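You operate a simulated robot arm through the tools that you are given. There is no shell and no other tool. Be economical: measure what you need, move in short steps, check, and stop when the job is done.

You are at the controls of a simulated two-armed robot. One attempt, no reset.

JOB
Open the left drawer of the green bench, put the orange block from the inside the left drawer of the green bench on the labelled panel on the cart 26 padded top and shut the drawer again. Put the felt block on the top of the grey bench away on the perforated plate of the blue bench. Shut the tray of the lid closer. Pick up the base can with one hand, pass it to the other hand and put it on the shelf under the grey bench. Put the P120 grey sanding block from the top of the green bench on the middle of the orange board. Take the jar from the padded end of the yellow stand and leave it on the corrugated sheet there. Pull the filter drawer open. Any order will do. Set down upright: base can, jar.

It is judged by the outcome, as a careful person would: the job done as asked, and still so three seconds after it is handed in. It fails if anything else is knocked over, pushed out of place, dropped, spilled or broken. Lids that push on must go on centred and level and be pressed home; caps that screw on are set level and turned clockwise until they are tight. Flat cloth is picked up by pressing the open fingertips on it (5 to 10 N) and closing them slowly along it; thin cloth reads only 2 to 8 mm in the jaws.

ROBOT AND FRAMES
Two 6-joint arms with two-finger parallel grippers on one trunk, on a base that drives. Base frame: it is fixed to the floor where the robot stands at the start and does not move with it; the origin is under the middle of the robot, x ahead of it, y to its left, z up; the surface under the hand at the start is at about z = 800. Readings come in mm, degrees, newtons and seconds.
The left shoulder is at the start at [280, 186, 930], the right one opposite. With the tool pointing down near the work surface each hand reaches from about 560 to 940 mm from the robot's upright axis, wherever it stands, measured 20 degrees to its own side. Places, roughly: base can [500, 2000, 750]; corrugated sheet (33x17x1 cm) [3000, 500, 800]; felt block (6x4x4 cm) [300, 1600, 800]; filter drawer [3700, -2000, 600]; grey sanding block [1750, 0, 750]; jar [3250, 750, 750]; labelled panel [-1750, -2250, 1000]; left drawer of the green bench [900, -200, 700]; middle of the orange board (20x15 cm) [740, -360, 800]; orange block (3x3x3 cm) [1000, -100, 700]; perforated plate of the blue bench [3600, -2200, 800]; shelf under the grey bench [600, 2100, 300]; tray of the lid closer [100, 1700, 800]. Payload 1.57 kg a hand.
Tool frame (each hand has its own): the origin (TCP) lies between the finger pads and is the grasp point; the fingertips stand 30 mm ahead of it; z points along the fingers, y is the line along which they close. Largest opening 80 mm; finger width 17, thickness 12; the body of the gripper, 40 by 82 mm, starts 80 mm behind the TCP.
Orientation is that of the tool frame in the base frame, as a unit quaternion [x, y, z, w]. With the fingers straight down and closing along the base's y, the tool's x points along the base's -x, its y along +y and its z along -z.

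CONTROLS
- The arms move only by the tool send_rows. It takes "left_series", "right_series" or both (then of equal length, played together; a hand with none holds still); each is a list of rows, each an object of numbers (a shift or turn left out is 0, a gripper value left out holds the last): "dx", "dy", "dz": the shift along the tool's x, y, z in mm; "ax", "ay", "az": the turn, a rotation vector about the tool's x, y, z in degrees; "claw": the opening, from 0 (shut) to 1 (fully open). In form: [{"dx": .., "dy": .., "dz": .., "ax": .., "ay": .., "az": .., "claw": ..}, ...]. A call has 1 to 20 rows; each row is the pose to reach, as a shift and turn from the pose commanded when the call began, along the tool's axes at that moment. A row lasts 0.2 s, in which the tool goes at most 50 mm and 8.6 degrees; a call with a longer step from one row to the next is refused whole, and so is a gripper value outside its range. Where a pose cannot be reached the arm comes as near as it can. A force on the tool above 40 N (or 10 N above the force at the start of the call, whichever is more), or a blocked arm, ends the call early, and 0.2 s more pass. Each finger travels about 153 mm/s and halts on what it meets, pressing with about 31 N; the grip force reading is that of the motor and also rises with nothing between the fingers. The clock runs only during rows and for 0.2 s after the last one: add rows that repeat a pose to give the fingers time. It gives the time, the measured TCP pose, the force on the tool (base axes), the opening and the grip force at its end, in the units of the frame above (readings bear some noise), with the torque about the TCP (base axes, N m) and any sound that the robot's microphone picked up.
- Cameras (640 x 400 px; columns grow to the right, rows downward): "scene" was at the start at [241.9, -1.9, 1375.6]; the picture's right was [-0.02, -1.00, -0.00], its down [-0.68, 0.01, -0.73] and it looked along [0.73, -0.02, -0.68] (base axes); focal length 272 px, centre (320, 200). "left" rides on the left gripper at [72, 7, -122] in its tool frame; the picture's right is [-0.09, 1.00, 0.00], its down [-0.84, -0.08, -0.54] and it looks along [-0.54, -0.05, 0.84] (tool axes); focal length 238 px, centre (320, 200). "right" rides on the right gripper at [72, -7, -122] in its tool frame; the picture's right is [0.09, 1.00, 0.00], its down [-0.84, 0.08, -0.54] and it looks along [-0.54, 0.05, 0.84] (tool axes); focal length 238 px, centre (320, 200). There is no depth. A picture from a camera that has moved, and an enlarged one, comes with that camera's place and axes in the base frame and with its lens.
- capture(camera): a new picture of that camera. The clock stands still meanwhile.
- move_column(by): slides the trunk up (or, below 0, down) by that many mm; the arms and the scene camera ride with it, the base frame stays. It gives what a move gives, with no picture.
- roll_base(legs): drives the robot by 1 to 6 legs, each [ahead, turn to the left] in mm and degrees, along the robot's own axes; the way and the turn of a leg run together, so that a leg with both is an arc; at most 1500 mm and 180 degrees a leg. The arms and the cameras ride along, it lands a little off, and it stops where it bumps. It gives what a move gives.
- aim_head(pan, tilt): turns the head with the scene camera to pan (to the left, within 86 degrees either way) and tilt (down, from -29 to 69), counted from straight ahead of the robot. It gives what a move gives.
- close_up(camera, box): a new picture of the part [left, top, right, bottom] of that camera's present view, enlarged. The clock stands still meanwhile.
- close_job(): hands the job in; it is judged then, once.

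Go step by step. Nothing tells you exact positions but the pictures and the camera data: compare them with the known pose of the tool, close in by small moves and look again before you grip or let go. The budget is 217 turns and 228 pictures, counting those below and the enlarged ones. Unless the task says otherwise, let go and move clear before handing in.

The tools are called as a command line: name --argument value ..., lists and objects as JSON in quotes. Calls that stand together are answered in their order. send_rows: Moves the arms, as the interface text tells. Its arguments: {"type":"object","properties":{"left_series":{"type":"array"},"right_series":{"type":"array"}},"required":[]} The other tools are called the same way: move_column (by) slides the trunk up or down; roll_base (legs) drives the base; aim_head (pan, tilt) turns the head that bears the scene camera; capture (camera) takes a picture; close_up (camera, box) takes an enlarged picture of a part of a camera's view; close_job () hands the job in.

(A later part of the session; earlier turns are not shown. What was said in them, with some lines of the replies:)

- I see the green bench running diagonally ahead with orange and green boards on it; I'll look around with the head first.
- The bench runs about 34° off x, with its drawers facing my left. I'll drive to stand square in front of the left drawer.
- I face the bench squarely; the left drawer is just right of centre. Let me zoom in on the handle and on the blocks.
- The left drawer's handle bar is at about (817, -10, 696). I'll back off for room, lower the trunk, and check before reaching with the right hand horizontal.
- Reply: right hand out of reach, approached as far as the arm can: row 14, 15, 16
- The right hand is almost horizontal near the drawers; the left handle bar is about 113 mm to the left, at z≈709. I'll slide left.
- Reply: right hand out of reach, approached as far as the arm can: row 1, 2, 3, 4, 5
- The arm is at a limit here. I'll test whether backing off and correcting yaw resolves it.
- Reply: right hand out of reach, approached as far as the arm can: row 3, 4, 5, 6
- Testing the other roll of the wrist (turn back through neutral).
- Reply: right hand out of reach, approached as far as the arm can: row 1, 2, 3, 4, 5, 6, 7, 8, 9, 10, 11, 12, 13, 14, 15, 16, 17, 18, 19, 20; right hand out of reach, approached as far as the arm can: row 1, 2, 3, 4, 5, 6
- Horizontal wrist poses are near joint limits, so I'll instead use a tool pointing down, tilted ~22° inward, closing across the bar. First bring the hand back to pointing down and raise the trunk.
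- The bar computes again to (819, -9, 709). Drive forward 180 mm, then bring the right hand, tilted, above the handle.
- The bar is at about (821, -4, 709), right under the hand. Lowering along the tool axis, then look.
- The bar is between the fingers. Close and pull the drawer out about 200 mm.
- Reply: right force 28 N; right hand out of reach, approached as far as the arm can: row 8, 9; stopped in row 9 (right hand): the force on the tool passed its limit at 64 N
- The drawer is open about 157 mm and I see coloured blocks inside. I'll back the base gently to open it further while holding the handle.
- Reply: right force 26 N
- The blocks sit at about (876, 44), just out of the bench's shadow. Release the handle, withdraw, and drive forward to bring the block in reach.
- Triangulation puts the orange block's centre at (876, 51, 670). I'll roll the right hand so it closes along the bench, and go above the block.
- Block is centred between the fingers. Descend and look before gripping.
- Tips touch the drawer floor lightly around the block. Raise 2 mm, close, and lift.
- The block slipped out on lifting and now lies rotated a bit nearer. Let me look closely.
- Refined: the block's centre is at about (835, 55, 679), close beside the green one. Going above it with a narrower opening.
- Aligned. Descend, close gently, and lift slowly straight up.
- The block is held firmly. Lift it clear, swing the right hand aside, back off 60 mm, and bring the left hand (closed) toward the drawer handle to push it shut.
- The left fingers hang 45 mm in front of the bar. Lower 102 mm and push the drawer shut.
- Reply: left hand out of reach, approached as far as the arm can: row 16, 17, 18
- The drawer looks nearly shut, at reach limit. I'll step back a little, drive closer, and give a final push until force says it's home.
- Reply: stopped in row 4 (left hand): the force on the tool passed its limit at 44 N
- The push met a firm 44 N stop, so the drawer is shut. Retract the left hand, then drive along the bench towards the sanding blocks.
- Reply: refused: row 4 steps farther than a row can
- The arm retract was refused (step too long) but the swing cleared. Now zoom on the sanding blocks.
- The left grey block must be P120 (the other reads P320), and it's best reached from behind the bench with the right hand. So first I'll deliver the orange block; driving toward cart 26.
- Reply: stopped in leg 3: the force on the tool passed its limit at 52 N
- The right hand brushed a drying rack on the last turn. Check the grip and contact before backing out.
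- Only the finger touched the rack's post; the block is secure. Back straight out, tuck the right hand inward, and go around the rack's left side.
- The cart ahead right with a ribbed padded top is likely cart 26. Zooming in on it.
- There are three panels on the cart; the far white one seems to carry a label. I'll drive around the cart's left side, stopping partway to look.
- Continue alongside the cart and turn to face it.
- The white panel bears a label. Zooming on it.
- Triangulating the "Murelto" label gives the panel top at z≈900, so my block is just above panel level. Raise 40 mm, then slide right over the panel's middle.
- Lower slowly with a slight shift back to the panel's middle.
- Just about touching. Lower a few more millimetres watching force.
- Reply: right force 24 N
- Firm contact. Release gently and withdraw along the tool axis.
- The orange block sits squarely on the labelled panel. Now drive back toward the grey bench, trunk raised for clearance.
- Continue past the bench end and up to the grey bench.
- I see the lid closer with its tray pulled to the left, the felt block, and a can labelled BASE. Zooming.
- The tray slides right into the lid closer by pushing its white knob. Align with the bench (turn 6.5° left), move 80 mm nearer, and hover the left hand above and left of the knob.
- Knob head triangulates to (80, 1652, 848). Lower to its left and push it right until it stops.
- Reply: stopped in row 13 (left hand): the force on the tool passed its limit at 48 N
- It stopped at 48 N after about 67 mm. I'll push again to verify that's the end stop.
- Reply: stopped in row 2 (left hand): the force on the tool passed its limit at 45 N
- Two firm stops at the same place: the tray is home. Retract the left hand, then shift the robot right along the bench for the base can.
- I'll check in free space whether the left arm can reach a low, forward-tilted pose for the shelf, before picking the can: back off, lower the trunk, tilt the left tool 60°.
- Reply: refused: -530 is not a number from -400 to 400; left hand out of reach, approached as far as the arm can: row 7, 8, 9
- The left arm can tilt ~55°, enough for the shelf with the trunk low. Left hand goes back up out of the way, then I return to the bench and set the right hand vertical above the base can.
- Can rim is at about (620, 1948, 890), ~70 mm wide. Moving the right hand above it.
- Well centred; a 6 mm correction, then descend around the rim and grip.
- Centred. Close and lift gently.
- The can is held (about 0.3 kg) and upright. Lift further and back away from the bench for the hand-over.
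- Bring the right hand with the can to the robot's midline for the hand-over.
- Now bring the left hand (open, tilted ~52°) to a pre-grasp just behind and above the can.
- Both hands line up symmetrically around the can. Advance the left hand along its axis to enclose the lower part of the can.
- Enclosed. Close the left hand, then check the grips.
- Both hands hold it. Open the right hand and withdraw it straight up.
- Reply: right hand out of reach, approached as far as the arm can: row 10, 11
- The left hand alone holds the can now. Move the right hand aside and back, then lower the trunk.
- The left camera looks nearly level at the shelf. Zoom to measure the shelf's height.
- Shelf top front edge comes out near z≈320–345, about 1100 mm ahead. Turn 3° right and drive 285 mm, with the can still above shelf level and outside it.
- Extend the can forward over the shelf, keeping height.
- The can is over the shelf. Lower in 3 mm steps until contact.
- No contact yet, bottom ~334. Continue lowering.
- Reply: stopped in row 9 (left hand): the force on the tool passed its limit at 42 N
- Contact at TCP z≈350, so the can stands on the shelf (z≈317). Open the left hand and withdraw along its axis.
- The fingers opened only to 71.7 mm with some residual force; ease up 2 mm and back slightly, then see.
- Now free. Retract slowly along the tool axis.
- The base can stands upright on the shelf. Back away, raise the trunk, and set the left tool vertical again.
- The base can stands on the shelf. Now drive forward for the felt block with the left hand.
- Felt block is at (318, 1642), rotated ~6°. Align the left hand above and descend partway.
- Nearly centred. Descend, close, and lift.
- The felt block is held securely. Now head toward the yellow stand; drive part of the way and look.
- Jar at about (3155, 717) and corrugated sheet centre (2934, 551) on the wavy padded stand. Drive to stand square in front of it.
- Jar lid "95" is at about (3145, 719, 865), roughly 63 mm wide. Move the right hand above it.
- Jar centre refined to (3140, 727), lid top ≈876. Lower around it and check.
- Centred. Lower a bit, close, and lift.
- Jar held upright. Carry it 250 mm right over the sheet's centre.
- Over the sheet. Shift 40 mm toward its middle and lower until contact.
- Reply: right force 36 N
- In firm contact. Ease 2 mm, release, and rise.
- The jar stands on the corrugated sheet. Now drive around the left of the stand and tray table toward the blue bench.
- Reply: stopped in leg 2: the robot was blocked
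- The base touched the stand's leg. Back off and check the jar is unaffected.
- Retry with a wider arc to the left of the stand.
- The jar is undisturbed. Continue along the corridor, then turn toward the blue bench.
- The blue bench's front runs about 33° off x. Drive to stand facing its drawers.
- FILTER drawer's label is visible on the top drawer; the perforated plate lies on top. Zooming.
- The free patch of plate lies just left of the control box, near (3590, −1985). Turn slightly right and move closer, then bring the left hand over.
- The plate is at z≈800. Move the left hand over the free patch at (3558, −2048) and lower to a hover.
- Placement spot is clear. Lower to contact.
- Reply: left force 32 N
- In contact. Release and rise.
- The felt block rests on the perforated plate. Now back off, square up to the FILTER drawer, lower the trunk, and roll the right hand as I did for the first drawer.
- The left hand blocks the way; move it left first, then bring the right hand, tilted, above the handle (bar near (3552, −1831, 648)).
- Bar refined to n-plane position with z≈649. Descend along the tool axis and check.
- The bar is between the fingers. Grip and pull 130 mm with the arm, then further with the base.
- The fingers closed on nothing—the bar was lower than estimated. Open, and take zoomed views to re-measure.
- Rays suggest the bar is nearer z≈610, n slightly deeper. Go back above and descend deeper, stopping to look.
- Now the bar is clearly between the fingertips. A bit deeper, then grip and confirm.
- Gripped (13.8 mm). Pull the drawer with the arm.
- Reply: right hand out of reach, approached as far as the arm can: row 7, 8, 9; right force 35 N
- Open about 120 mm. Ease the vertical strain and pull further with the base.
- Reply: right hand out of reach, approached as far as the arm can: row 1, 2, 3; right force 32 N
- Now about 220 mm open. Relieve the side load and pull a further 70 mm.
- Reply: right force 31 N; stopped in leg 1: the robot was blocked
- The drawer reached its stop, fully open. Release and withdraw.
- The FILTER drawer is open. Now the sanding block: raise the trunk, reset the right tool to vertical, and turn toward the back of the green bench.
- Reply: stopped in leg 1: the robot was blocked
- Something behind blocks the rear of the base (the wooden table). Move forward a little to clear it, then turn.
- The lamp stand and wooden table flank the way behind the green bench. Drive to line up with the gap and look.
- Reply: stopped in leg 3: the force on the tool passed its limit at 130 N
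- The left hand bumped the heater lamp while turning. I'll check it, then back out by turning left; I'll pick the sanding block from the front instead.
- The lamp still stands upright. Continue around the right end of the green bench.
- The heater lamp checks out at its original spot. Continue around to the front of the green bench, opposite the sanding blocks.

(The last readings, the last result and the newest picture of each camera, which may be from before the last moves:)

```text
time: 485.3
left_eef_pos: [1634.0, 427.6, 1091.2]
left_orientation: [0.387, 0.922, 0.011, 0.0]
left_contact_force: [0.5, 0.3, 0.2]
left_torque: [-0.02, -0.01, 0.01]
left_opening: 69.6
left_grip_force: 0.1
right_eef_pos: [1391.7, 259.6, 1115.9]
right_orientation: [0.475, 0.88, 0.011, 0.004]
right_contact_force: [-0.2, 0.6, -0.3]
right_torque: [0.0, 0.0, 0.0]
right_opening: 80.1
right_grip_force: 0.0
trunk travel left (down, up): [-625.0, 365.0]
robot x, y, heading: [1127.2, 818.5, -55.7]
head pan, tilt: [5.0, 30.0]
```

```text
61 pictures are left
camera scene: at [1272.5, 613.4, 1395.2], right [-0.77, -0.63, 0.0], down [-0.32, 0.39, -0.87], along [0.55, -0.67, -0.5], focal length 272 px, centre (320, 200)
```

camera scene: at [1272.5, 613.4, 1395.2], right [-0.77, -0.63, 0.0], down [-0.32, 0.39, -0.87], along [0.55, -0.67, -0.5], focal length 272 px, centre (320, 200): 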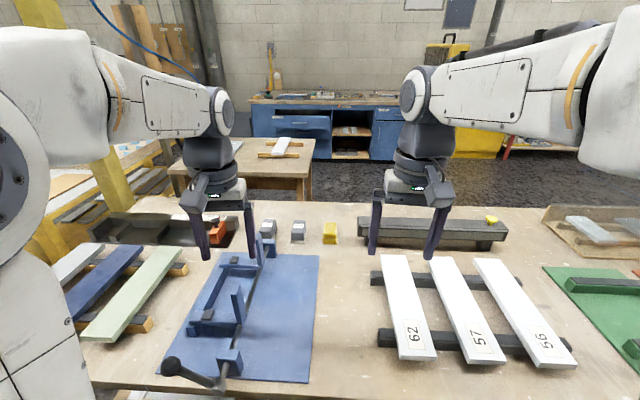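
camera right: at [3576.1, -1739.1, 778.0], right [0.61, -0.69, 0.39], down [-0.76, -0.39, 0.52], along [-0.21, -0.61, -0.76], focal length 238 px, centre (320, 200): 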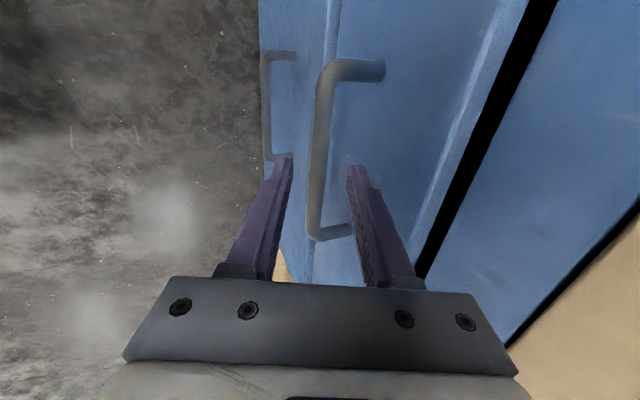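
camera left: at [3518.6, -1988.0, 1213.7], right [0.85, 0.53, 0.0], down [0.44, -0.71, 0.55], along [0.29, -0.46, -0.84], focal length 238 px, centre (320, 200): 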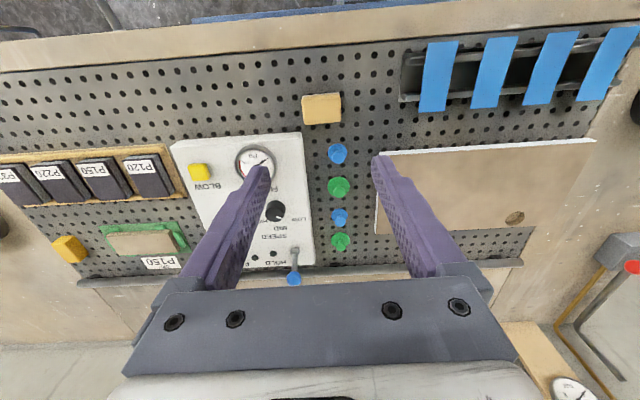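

Zoom to confirm which block reads P120.

close_up --camera "scene" --box '[235, 205, 355, 280]'

capture --camera "left"

```text
5.33 times, centred on (295, 242) of scene
camera zoom: at [1272.5, 613.4, 1395.2], right [-0.77, -0.63, 0.0], down [-0.32, 0.39, -0.87], along [0.55, -0.67, -0.5], focal length 1448 px, centre (453, -27)
```

zoom: 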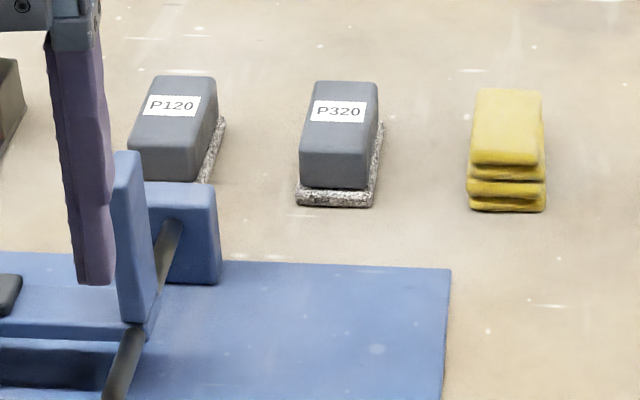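

```text
59 pictures are left
camera left: at [1588.3, 480.7, 1212.9], right [0.78, 0.63, 0.02], down [0.53, -0.66, 0.53], along [0.35, -0.4, -0.85], focal length 238 px, centre (320, 200)
```

left: 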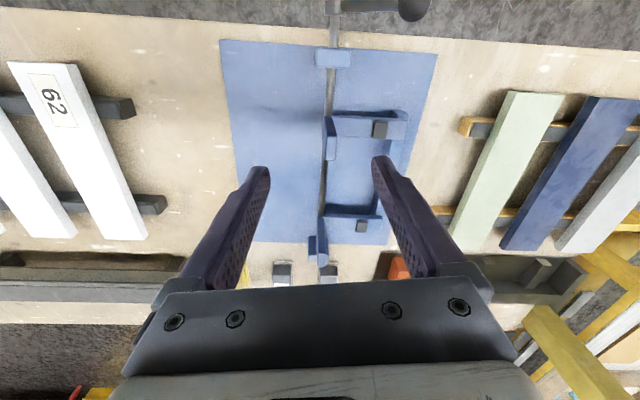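

P120 (left one) confirmed at about (1893, 137). Square up and creep forward to bring it in the left hand's reach.

roll_base --legs '[[0, 2.7], [110, 0]]'

capture --camera "scene"

```text
time: 486.9
left_eef_pos: [1721.2, 360.8, 1089.9]
left_orientation: [0.365, 0.931, 0.011, -0.001]
left_contact_force: [0.3, 0.5, 0.5]
left_torque: [0.0, -0.01, -0.01]
left_opening: 69.8
left_grip_force: 0.2
right_eef_pos: [1483.7, 182.3, 1115.6]
right_orientation: [0.454, 0.891, 0.01, 0.004]
right_contact_force: [0.4, -0.2, -0.9]
right_torque: [0.0, 0.0, 0.0]
right_opening: 80.0
right_grip_force: 0.1
trunk travel left (down, up): [-625.0, 365.0]
robot x, y, heading: [1196.3, 726.5, -53.1]
head pan, tilt: [5.0, 30.0]
```

```text
58 pictures are left
camera scene: at [1349.8, 530.0, 1395.3], right [-0.74, -0.67, 0.0], down [-0.33, 0.37, -0.87], along [0.58, -0.64, -0.5], focal length 272 px, centre (320, 200)
```

scene: 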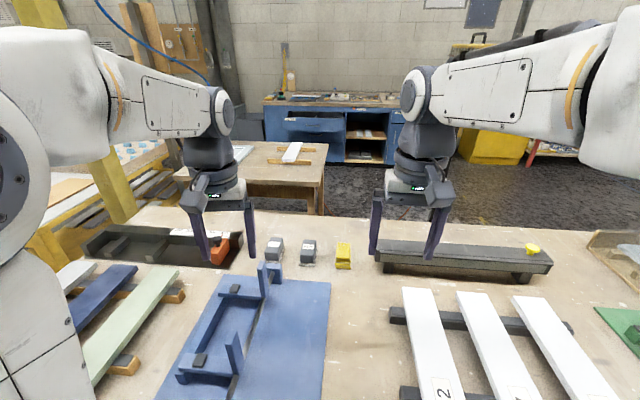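

Move the left hand forward over the P120 block at height, aligning yaw, then lower to a hover.

send_rows --left_series '[{"dx": -40, "dy": -7, "az": 2, "claw": 1}, {"dx": -80, "dy": -14, "az": 4}, {"dx": -120, "dy": -21, "az": 6}, {"dx": -160, "dy": -28, "az": 8}, {"dx": -200, "dy": -35, "az": 10}, {"dx": -240, "dy": -41, "az": 10.3}, {"dx": -274, "dy": -47, "az": 10.3}, {"dx": -274, "dy": -47, "dz": 40, "az": 10.3}, {"dx": -274, "dy": -47, "dz": 80, "az": 10.3}, {"dx": -274, "dy": -47, "dz": 110, "az": 10.3}, {"dx": -274, "dy": -47, "dz": 110, "az": 10.3}]'

capture --camera "left"

close_up --camera "scene" --box '[180, 180, 380, 320]'

```text
time: 489.3
left_eef_pos: [1887.7, 149.3, 974.2]
left_orientation: [0.448, 0.894, 0.011, -0.001]
left_contact_force: [1.1, 0.5, -0.5]
left_torque: [-0.01, 0.0, 0.05]
left_opening: 80.1
left_grip_force: 0.1
left hand out of reach, approached as far as the arm can: row 6, 7, 8, 9, 10, 11
right_eef_pos: [1484.7, 182.9, 1116.3]
right_orientation: [0.454, 0.891, 0.011, 0.003]
right_contact_force: [0.0, 0.4, 0.9]
right_torque: [0.02, 0.01, 0.03]
right_opening: 80.3
right_grip_force: 0.0
trunk travel left (down, up): [-625.0, 365.0]
robot x, y, heading: [1195.0, 724.5, -53.1]
head pan, tilt: [5.0, 30.0]
```

```text
57 pictures are left
camera left: at [1849.6, 208.0, 1096.6], right [0.85, 0.52, 0.02], down [0.43, -0.73, 0.53], along [0.29, -0.44, -0.85], focal length 238 px, centre (320, 200)
```

left: 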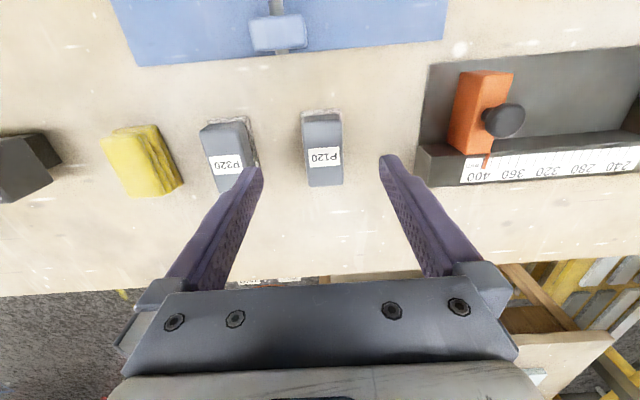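

```text
2.86 times, centred on (280, 250) of scene
camera zoom: at [1350.0, 529.7, 1395.2], right [-0.74, -0.67, 0.0], down [-0.33, 0.37, -0.87], along [0.58, -0.64, -0.5], focal length 776 px, centre (434, 57)
```

zoom: 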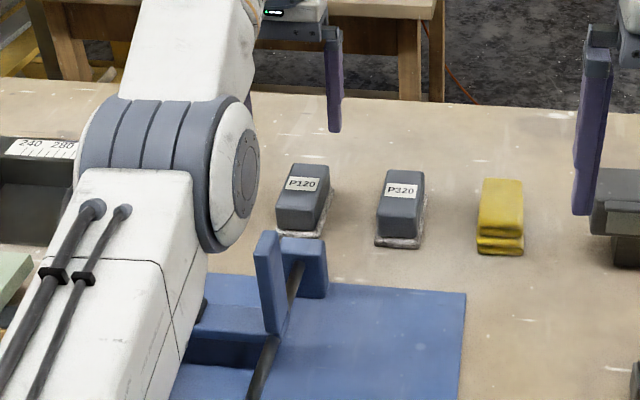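

The block's centre is ~21 mm further forward, at my reach limit; raising the trunk helps the geometry. Raise 100 mm, then forward and down to a hover.

move_column --by 100

send_rows --left_series '[{"dz": 40}, {"dz": 80}, {"dx": -10, "dy": 1, "dz": 115}, {"dx": -21, "dy": 2, "dz": 150}, {"dx": -21, "dy": 2, "dz": 172}, {"dx": -21, "dy": 2, "dz": 172}]'

capture --camera "left"

```text
time: 490.6
left_eef_pos: [1888.9, 149.7, 1072.9]
left_orientation: [0.448, 0.894, 0.011, -0.003]
left_contact_force: [0.3, -0.4, 0.2]
left_torque: [0.0, -0.03, -0.01]
left_opening: 80.0
left_grip_force: 0.1
right_eef_pos: [1484.3, 181.9, 1215.9]
right_orientation: [0.454, 0.891, 0.011, 0.004]
right_contact_force: [-0.3, 0.6, -0.7]
right_torque: [-0.01, -0.04, -0.05]
right_opening: 80.0
right_grip_force: 0.0
trunk travel left (down, up): [-725.0, 265.0]
robot x, y, heading: [1193.3, 730.7, -53.6]
head pan, tilt: [5.0, 30.0]
```

```text
time: 492.0
left_eef_pos: [1903.6, 135.3, 902.6]
left_orientation: [0.447, 0.894, 0.011, -0.001]
left_contact_force: [-0.2, 0.2, -0.6]
left_torque: [0.0, 0.01, 0.0]
left_opening: 80.0
left_grip_force: 0.0
left hand out of reach, approached as far as the arm can: row 1, 2, 3
right_eef_pos: [1485.6, 182.5, 1215.4]
right_orientation: [0.453, 0.891, 0.011, 0.005]
right_contact_force: [0.1, -0.2, -0.3]
right_torque: [-0.01, -0.05, -0.03]
right_opening: 80.0
right_grip_force: 0.0
trunk travel left (down, up): [-725.0, 265.0]
robot x, y, heading: [1197.6, 727.5, -53.2]
head pan, tilt: [5.0, 30.0]
```

```text
55 pictures are left
camera left: at [1866.0, 194.0, 1025.8], right [0.85, 0.52, 0.02], down [0.43, -0.73, 0.53], along [0.29, -0.45, -0.85], focal length 238 px, centre (320, 200)
```

left: 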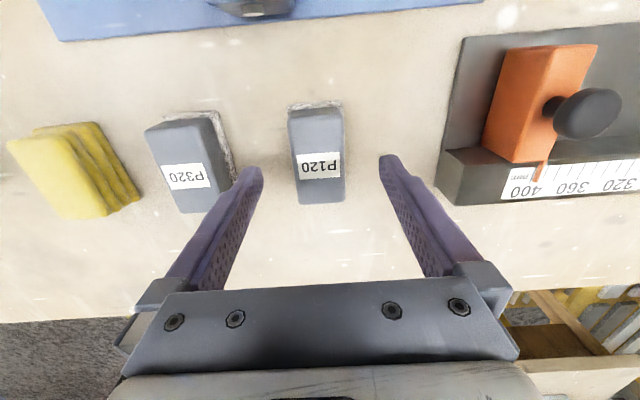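

Centred over P120. Descend, grip, and lift.

send_rows --left_series '[{"dz": 20}, {"dz": 38}, {"dz": 50}, {"dz": 54}, {"dz": 54, "claw": 0.8}, {"dz": 54, "claw": 0.7}, {"dz": 54, "claw": 0.6}, {"dz": 54, "claw": 0.5}, {"dz": 54, "claw": 0.2}, {"dz": 54, "claw": 0}, {"dz": 54, "claw": 0}]'

send_rows --left_series '[{"dz": -3}, {"dz": -8}, {"dz": -16}, {"dz": -26}, {"dz": -40}, {"dz": -60}, {"dz": -80}, {"dz": -80}]'

capture --camera "left"

```text
time: 494.4
left_eef_pos: [1904.6, 137.6, 848.6]
left_orientation: [0.447, 0.894, 0.01, -0.002]
left_contact_force: [-0.4, 0.0, 1.1]
left_torque: [-0.07, 0.03, -0.01]
left_opening: 43.1
left_grip_force: 30.5
right_eef_pos: [1484.8, 180.9, 1215.8]
right_orientation: [0.454, 0.891, 0.01, 0.004]
right_contact_force: [0.5, -0.3, 0.6]
right_torque: [0.02, 0.02, 0.01]
right_opening: 79.8
right_grip_force: 0.1
trunk travel left (down, up): [-725.0, 265.0]
robot x, y, heading: [1190.9, 727.4, -53.1]
head pan, tilt: [5.0, 30.0]
```

```text
time: 496.2
left_eef_pos: [1904.7, 137.2, 927.8]
left_orientation: [0.448, 0.894, 0.01, -0.002]
left_contact_force: [0.0, 0.0, 0.3]
left_torque: [0.01, 0.0, -0.01]
left_opening: 43.1
left_grip_force: 31.2
right_eef_pos: [1485.6, 181.9, 1215.5]
right_orientation: [0.454, 0.891, 0.01, 0.004]
right_contact_force: [-0.5, 0.5, -0.6]
right_torque: [0.03, 0.03, 0.0]
right_opening: 80.1
right_grip_force: 0.1
trunk travel left (down, up): [-725.0, 265.0]
robot x, y, heading: [1194.7, 728.6, -53.2]
head pan, tilt: [5.0, 30.0]
```

```text
54 pictures are left
camera left: at [1865.7, 194.7, 1050.5], right [0.85, 0.52, 0.02], down [0.44, -0.73, 0.53], along [0.29, -0.44, -0.85], focal length 238 px, centre (320, 200)
```

left: 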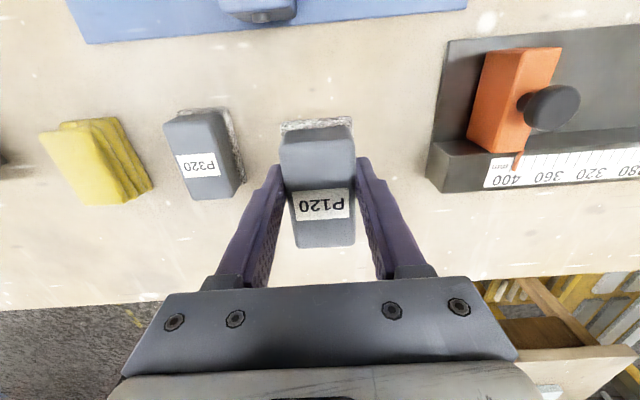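

P120 is held. Lift more, retract, and back the base away from the bench.

send_rows --left_series '[{"dz": -30}, {"dz": -60}, {"dz": -90}, {"dz": -100, "dx": 30}, {"dz": -110, "dx": 70}, {"dz": -120, "dx": 110}, {"dz": -130, "dx": 150}, {"dz": -140, "dx": 190}, {"dz": -150, "dx": 230}, {"dz": -150, "dx": 260}]'

roll_base --legs '[[-150, 0]]'

capture --camera "left"

```text
time: 498.4
left_eef_pos: [1747.0, 342.3, 1081.5]
left_orientation: [0.448, 0.894, 0.011, 0.0]
left_contact_force: [-0.4, -0.3, -0.9]
left_torque: [0.05, 0.01, 0.0]
left_opening: 42.9
left_grip_force: 30.8
left hand out of reach, approached as far as the arm can: row 3
right_eef_pos: [1485.8, 182.5, 1214.9]
right_orientation: [0.455, 0.891, 0.01, 0.004]
right_contact_force: [-0.2, -0.1, 0.3]
right_torque: [0.03, -0.02, 0.01]
right_opening: 79.8
right_grip_force: 0.1
trunk travel left (down, up): [-725.0, 265.0]
robot x, y, heading: [1191.6, 727.5, -53.0]
head pan, tilt: [5.0, 30.0]
```

```text
time: 499.8
left_eef_pos: [1658.9, 461.6, 1082.5]
left_orientation: [0.449, 0.894, 0.011, -0.002]
left_contact_force: [-0.2, 0.0, -0.6]
left_torque: [0.01, 0.04, 0.0]
left_opening: 43.1
left_grip_force: 30.8
right_eef_pos: [1395.1, 301.2, 1216.2]
right_orientation: [0.454, 0.891, 0.01, 0.004]
right_contact_force: [-0.2, -0.2, -0.2]
right_torque: [0.02, 0.01, 0.0]
right_opening: 80.0
right_grip_force: 0.0
trunk travel left (down, up): [-725.0, 265.0]
robot x, y, heading: [1109.9, 842.9, -53.3]
head pan, tilt: [5.0, 30.0]
```

```text
53 pictures are left
camera left: at [1620.0, 519.4, 1204.9], right [0.85, 0.52, 0.02], down [0.43, -0.73, 0.53], along [0.29, -0.45, -0.85], focal length 238 px, centre (320, 200)
```

left: 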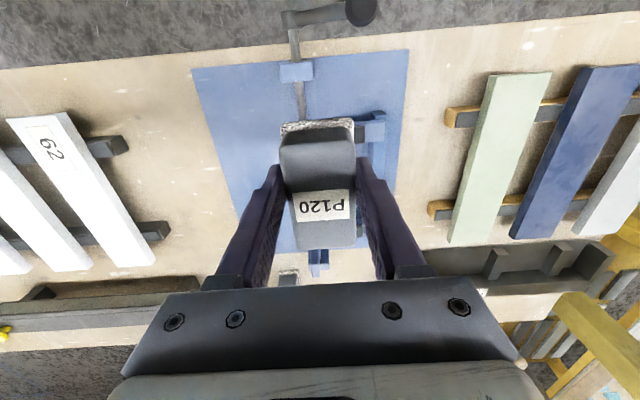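

Drive along the bench to the orange board.

roll_base --legs '[[0, -90], [1255, 0], [0, 90]]'

move_column --by -100

aim_head --pan 10 --tilt 40

capture --camera "scene"

capture --camera "left"

```text
time: 513.7
left_eef_pos: [604.6, -304.5, 1081.6]
left_orientation: [0.482, 0.876, 0.01, -0.001]
left_contact_force: [-0.2, -0.9, -0.3]
left_torque: [0.03, 0.01, 0.01]
left_opening: 43.3
left_grip_force: 31.5
right_eef_pos: [330.5, -443.2, 1215.2]
right_orientation: [0.488, 0.873, 0.01, 0.005]
right_contact_force: [0.3, 0.0, 0.1]
right_torque: [-0.01, 0.02, 0.01]
right_opening: 80.0
right_grip_force: 0.1
trunk travel left (down, up): [-725.0, 265.0]
robot x, y, heading: [81.7, 118.8, -57.2]
head pan, tilt: [5.0, 30.0]
```

```text
time: 515.0
left_eef_pos: [605.2, -303.4, 982.6]
left_orientation: [0.482, 0.876, 0.01, -0.002]
left_contact_force: [1.0, 0.1, -1.6]
left_torque: [-0.01, 0.0, 0.0]
left_opening: 43.2
left_grip_force: 31.1
right_eef_pos: [331.0, -442.7, 1117.2]
right_orientation: [0.488, 0.873, 0.011, 0.004]
right_contact_force: [-0.3, 0.0, -0.1]
right_torque: [-0.01, -0.03, -0.01]
right_opening: 80.2
right_grip_force: 0.0
trunk travel left (down, up): [-625.0, 365.0]
robot x, y, heading: [79.5, 121.4, -57.2]
head pan, tilt: [5.0, 30.0]
```

```text
time: 515.7
left_eef_pos: [605.0, -302.8, 981.9]
left_orientation: [0.482, 0.876, 0.011, -0.002]
left_contact_force: [0.3, 0.1, -1.2]
left_torque: [0.04, 0.04, 0.02]
left_opening: 43.2
left_grip_force: 30.6
right_eef_pos: [330.0, -441.2, 1114.8]
right_orientation: [0.488, 0.873, 0.01, 0.004]
right_contact_force: [-0.5, 0.3, 0.7]
right_torque: [0.01, 0.0, -0.01]
right_opening: 79.9
right_grip_force: 0.1
trunk travel left (down, up): [-625.0, 365.0]
robot x, y, heading: [83.3, 119.9, -57.2]
head pan, tilt: [10.0, 40.0]
```

```text
52 pictures are left
camera scene: at [224.8, -76.7, 1379.9], right [-0.74, -0.68, 0.0], down [-0.43, 0.47, -0.77], along [0.52, -0.56, -0.64], focal length 272 px, centre (320, 200)
```

scene: 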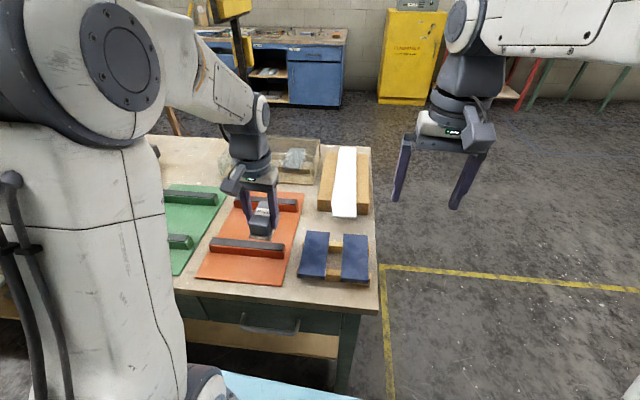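

```text
51 pictures are left
camera left: at [571.1, -241.8, 1105.1], right [0.89, 0.46, 0.02], down [0.38, -0.76, 0.53], along [0.25, -0.47, -0.85], focal length 238 px, centre (320, 200)
```

left: 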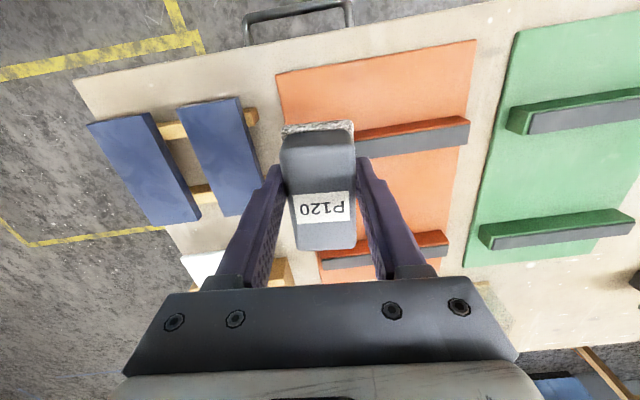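

The middle zone between the orange board's rails is at about (732, −364). Move there, squared up, and hover.

send_rows --left_series '[{"dx": -30, "dy": 19, "az": -1.5}, {"dx": -60, "dy": 37, "az": -3}, {"dx": -90, "dy": 56, "az": -4.5}, {"dx": -119, "dy": 74, "az": -4.5}, {"dx": -119, "dy": 74, "dz": 30, "az": -4.5}, {"dx": -119, "dy": 74, "dz": 62, "az": -4.5}, {"dx": -119, "dy": 74, "dz": 62, "az": -4.5}]'

capture --camera "left"

close_up --camera "scene" --box '[170, 150, 410, 300]'

```text
time: 517.3
left_eef_pos: [731.5, -360.3, 920.8]
left_orientation: [0.447, 0.894, 0.011, 0.0]
left_contact_force: [0.0, 0.0, -0.7]
left_torque: [0.05, 0.03, 0.0]
left_opening: 43.2
left_grip_force: 31.2
right_eef_pos: [330.6, -442.6, 1115.2]
right_orientation: [0.488, 0.873, 0.011, 0.005]
right_contact_force: [-0.6, -0.2, -0.1]
right_torque: [-0.02, 0.0, 0.01]
right_opening: 80.2
right_grip_force: 0.1
trunk travel left (down, up): [-625.0, 365.0]
robot x, y, heading: [84.6, 119.2, -57.4]
head pan, tilt: [10.0, 40.0]
```

```text
50 pictures are left
camera left: at [693.2, -301.7, 1043.3], right [0.85, 0.52, 0.02], down [0.44, -0.73, 0.53], along [0.29, -0.44, -0.85], focal length 238 px, centre (320, 200)
```

left: 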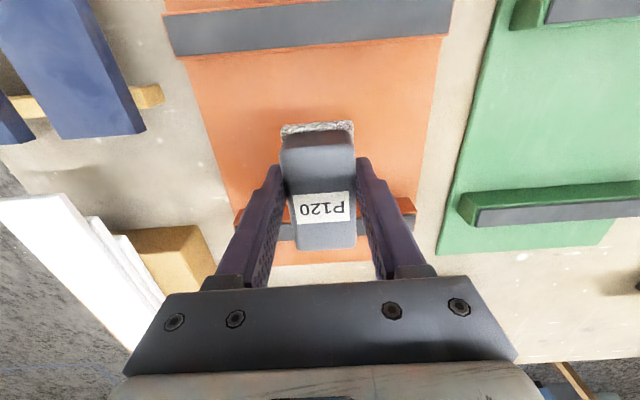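

```text
2.67 times, centred on (290, 225) of scene
camera zoom: at [224.9, -76.7, 1379.9], right [-0.74, -0.68, 0.0], down [-0.43, 0.47, -0.77], along [0.52, -0.56, -0.64], focal length 724 px, centre (400, 133)
```

zoom: 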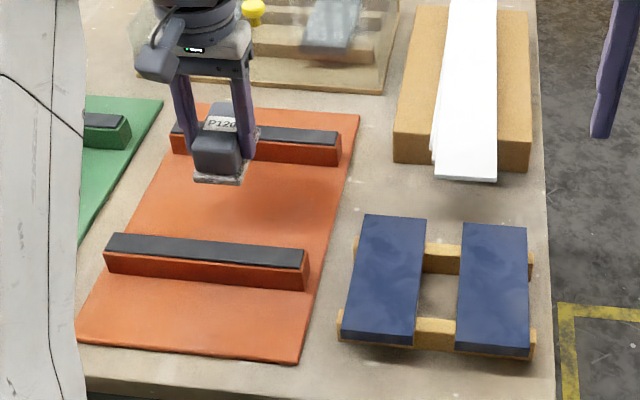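

Right in the middle between the rails. Lower to contact.

send_rows --left_series '[{"dx": -4, "dz": 20}, {"dx": -5, "dz": 42}, {"dx": -5, "dz": 56}, {"dx": -5, "dz": 61}, {"dx": -5, "dz": 63}, {"dx": -5, "dz": 65}, {"dx": -5, "dz": 67}, {"dx": -5, "dz": 69}, {"dx": -5, "dz": 71}, {"dx": -5, "dz": 73}, {"dx": -5, "dz": 75}]'

capture --camera "left"

close_up --camera "scene" --box '[170, 150, 410, 300]'

```text
time: 519.7
left_eef_pos: [737.0, -365.6, 849.8]
left_orientation: [0.446, 0.895, 0.009, 0.005]
left_contact_force: [-2.5, 1.8, 14.7]
left_torque: [0.2, 0.7, -0.03]
left_opening: 43.2
left_grip_force: 30.9
right_eef_pos: [329.6, -441.4, 1115.5]
right_orientation: [0.488, 0.873, 0.01, 0.004]
right_contact_force: [-0.4, -0.1, -0.1]
right_torque: [-0.02, -0.03, 0.0]
right_opening: 80.1
right_grip_force: 0.1
trunk travel left (down, up): [-625.0, 365.0]
robot x, y, heading: [87.0, 121.2, -57.4]
head pan, tilt: [10.0, 40.0]
stopped in row 11 (left hand): the force on the tool passed its limit at 42 N (the readings are from after the stop); the commanded pose is now the measured one
```

```text
48 pictures are left
camera left: at [696.9, -307.1, 972.6], right [0.85, 0.52, 0.02], down [0.43, -0.72, 0.54], along [0.3, -0.45, -0.84], focal length 238 px, centre (320, 200)
```

left: 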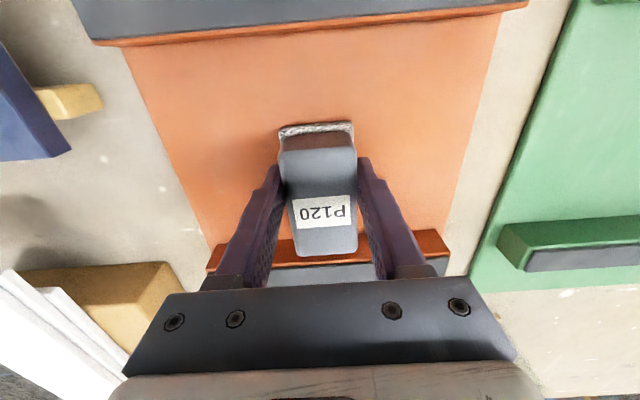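

```text
2.67 times, centred on (290, 225) of scene
camera zoom: at [224.0, -76.0, 1379.6], right [-0.74, -0.68, 0.0], down [-0.43, 0.47, -0.77], along [0.52, -0.56, -0.64], focal length 724 px, centre (400, 133)
```

zoom: 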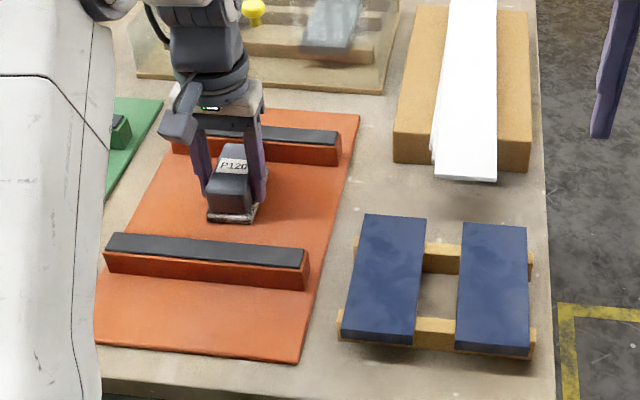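

It rests on the middle of the board. Release and rise.

send_rows --left_series '[{"dz": -1}, {"dz": -1, "claw": 0.58}, {"dz": -1, "claw": 0.64}, {"dz": -1, "claw": 0.75}, {"dz": -1, "claw": 0.8}, {"dz": -15}, {"dz": -45}, {"dz": -85}, {"dz": -125}, {"dz": -165}, {"dz": -200}]'

capture --camera "left"

capture --camera "scene"

```text
time: 522.1
left_eef_pos: [733.9, -368.5, 1051.0]
left_orientation: [0.447, 0.894, 0.01, 0.003]
left_contact_force: [-0.3, 0.1, -0.1]
left_torque: [0.02, -0.03, -0.01]
left_opening: 63.9
left_grip_force: 0.1
right_eef_pos: [331.3, -442.1, 1115.2]
right_orientation: [0.488, 0.873, 0.01, 0.005]
right_contact_force: [0.4, 0.1, 0.4]
right_torque: [0.01, -0.02, -0.04]
right_opening: 80.0
right_grip_force: 0.0
trunk travel left (down, up): [-625.0, 365.0]
robot x, y, heading: [81.6, 117.5, -57.4]
head pan, tilt: [10.0, 40.0]
```

```text
46 pictures are left
camera left: at [694.3, -309.3, 1172.5], right [0.85, 0.52, 0.02], down [0.43, -0.72, 0.54], along [0.3, -0.45, -0.84], focal length 238 px, centre (320, 200)
```

left: 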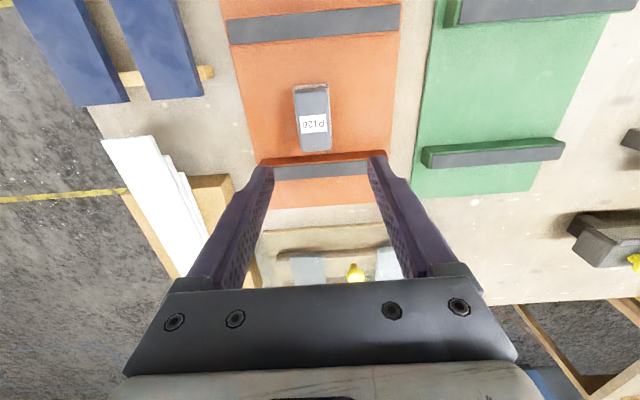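

```text
45 pictures are left
camera scene: at [224.9, -76.7, 1379.8], right [-0.74, -0.68, 0.0], down [-0.43, 0.47, -0.77], along [0.52, -0.56, -0.64], focal length 272 px, centre (320, 200)
```

scene: 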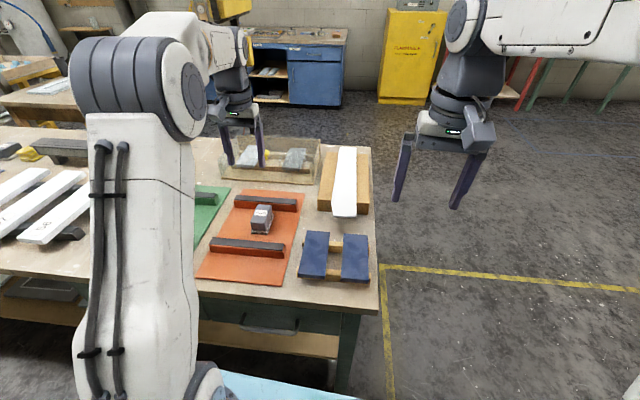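

The P120 block sits in the middle. The left drawer at image left looks odd — zooming to verify that it's still shut.

aim_head --pan 35 --tilt 40

capture --camera "scene"

```text
time: 523.0
left_eef_pos: [732.8, -369.3, 1048.5]
left_orientation: [0.447, 0.895, 0.01, 0.003]
left_contact_force: [0.2, 0.8, 0.2]
left_torque: [-0.01, -0.02, 0.0]
left_opening: 64.1
left_grip_force: 0.1
right_eef_pos: [329.3, -442.9, 1114.6]
right_orientation: [0.488, 0.873, 0.011, 0.005]
right_contact_force: [-1.0, -0.7, -0.4]
right_torque: [0.02, 0.0, 0.01]
right_opening: 79.9
right_grip_force: 0.1
trunk travel left (down, up): [-625.0, 365.0]
robot x, y, heading: [82.3, 121.2, -57.3]
head pan, tilt: [35.0, 40.0]
```

```text
44 pictures are left
camera scene: at [245.8, -46.5, 1379.9], right [-0.38, -0.92, 0.0], down [-0.59, 0.25, -0.77], along [0.71, -0.29, -0.64], focal length 272 px, centre (320, 200)
```

scene: 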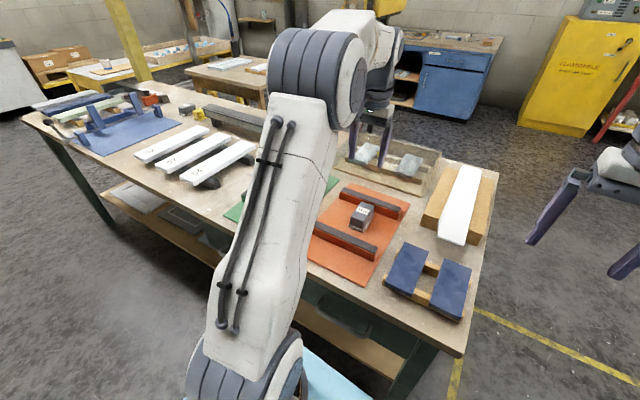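

Back away from the bench to get a full view.

roll_base --legs '[[-350, 0], [0, 25]]'

aim_head --pan 0 --tilt 30

capture --camera "scene"

```text
time: 526.6
left_eef_pos: [688.1, 252.0, 1049.2]
left_orientation: [0.244, 0.97, 0.011, 0.001]
left_contact_force: [-0.1, 0.0, 1.0]
left_torque: [0.01, -0.02, 0.03]
left_opening: 63.8
left_grip_force: 0.1
right_eef_pos: [353.8, 13.0, 1115.5]
right_orientation: [0.287, 0.958, 0.012, 0.002]
right_contact_force: [-0.7, 0.4, -0.2]
right_torque: [-0.04, 0.01, -0.01]
right_opening: 79.9
right_grip_force: 0.1
trunk travel left (down, up): [-625.0, 365.0]
robot x, y, heading: [-110.6, 424.2, -32.4]
head pan, tilt: [35.0, 40.0]
```

```text
time: 527.6
left_eef_pos: [689.8, 250.9, 1048.8]
left_orientation: [0.244, 0.97, 0.01, 0.001]
left_contact_force: [0.2, 0.6, 0.4]
left_torque: [-0.03, -0.01, 0.02]
left_opening: 64.0
left_grip_force: 0.0
right_eef_pos: [353.8, 13.8, 1115.3]
right_orientation: [0.287, 0.958, 0.011, 0.002]
right_contact_force: [0.7, 0.3, 0.3]
right_torque: [0.0, 0.04, 0.03]
right_opening: 80.2
right_grip_force: 0.1
trunk travel left (down, up): [-625.0, 365.0]
robot x, y, heading: [-108.2, 426.3, -32.1]
head pan, tilt: [0.0, 30.0]
```

```text
43 pictures are left
camera scene: at [101.6, 286.7, 1395.2], right [-0.54, -0.84, 0.0], down [-0.42, 0.27, -0.87], along [0.73, -0.46, -0.5], focal length 272 px, centre (320, 200)
```

scene: 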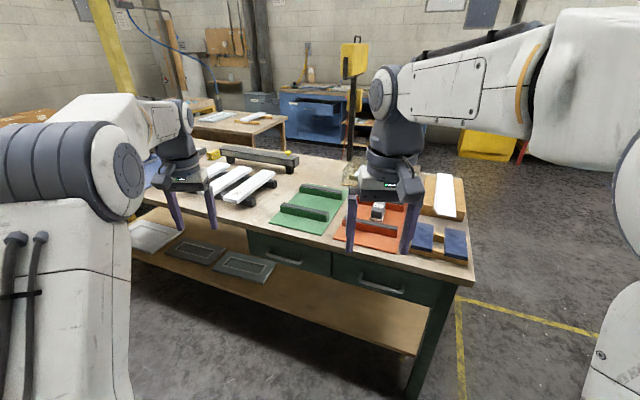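

close_up --camera "scene" --box '[220, 170, 480, 320]'

close_up --camera "scene" --box '[190, 60, 390, 185]'

```text
2.46 times, centred on (350, 245) of scene
camera zoom: at [101.6, 286.7, 1395.2], right [-0.54, -0.84, 0.0], down [-0.42, 0.27, -0.87], along [0.73, -0.46, -0.5], focal length 668 px, centre (246, 89)
```

zoom: 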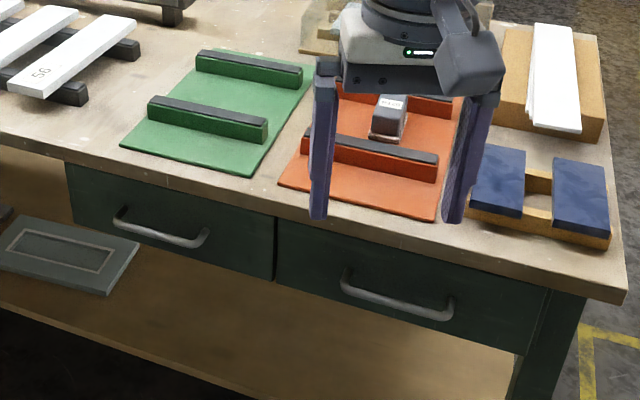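

```text
3.20 times, centred on (290, 122) of scene
camera zoom: at [101.6, 286.7, 1395.2], right [-0.54, -0.84, 0.0], down [-0.42, 0.27, -0.87], along [0.73, -0.46, -0.5], focal length 869 px, centre (416, 448)
```

zoom: 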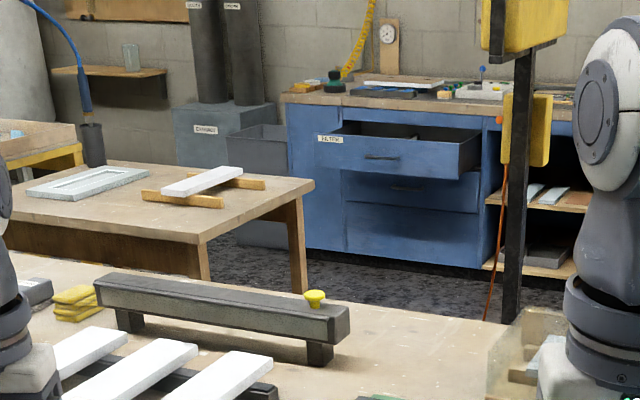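

Everything is in place: left drawer flush and shut, P120 block mid-board, filter drawer open, felt block on the plate. Handing in.

close_job

```text
The job is handed in.
```

All seven tasks are done and I've handed the job in; it has not been graded yet. The drawers, the felt block and the sanding block are confirmed by my last pictures. The other items I last checked when I finished them.

- **Green bench drawer:** the left drawer is shut again, and the orange block stands on the panel labelled "Murelto" on the padded cart top. I matched that cart by position and did not see a "26" on it. The block slipped once inside the drawer before I got a firm grip.
- **Felt block:** it is on the perforated plate of the blue bench.
- **Lid closer:** I pushed the tray in until it stopped hard twice (45–48 N). I took that as shut; part of the tray with its knob still shows outside the box.
- **Base can:** picked up with the right hand, passed to the left, and stood upright on the shelf under the grey bench.
- **P120 block:** it is in the middle of the orange board, between the rails.
- **Jar:** it stands upright on the corrugated sheet.
- **Filter drawer:** open by roughly 280 mm.

**Bumps along the way:**
- The right hand brushed the drying rack (52 N).
- The base stopped against a leg of the yellow stand. The jar had not moved in a later picture.
- The base probably backed into the wooden table while I was opening the filter drawer.
- The left hand hit the heater lamp hard (130 N). It still stands, and I judged it had not moved, but my position readings for it varied by about 100 mm.

Nothing fell, spilled or broke that I saw.
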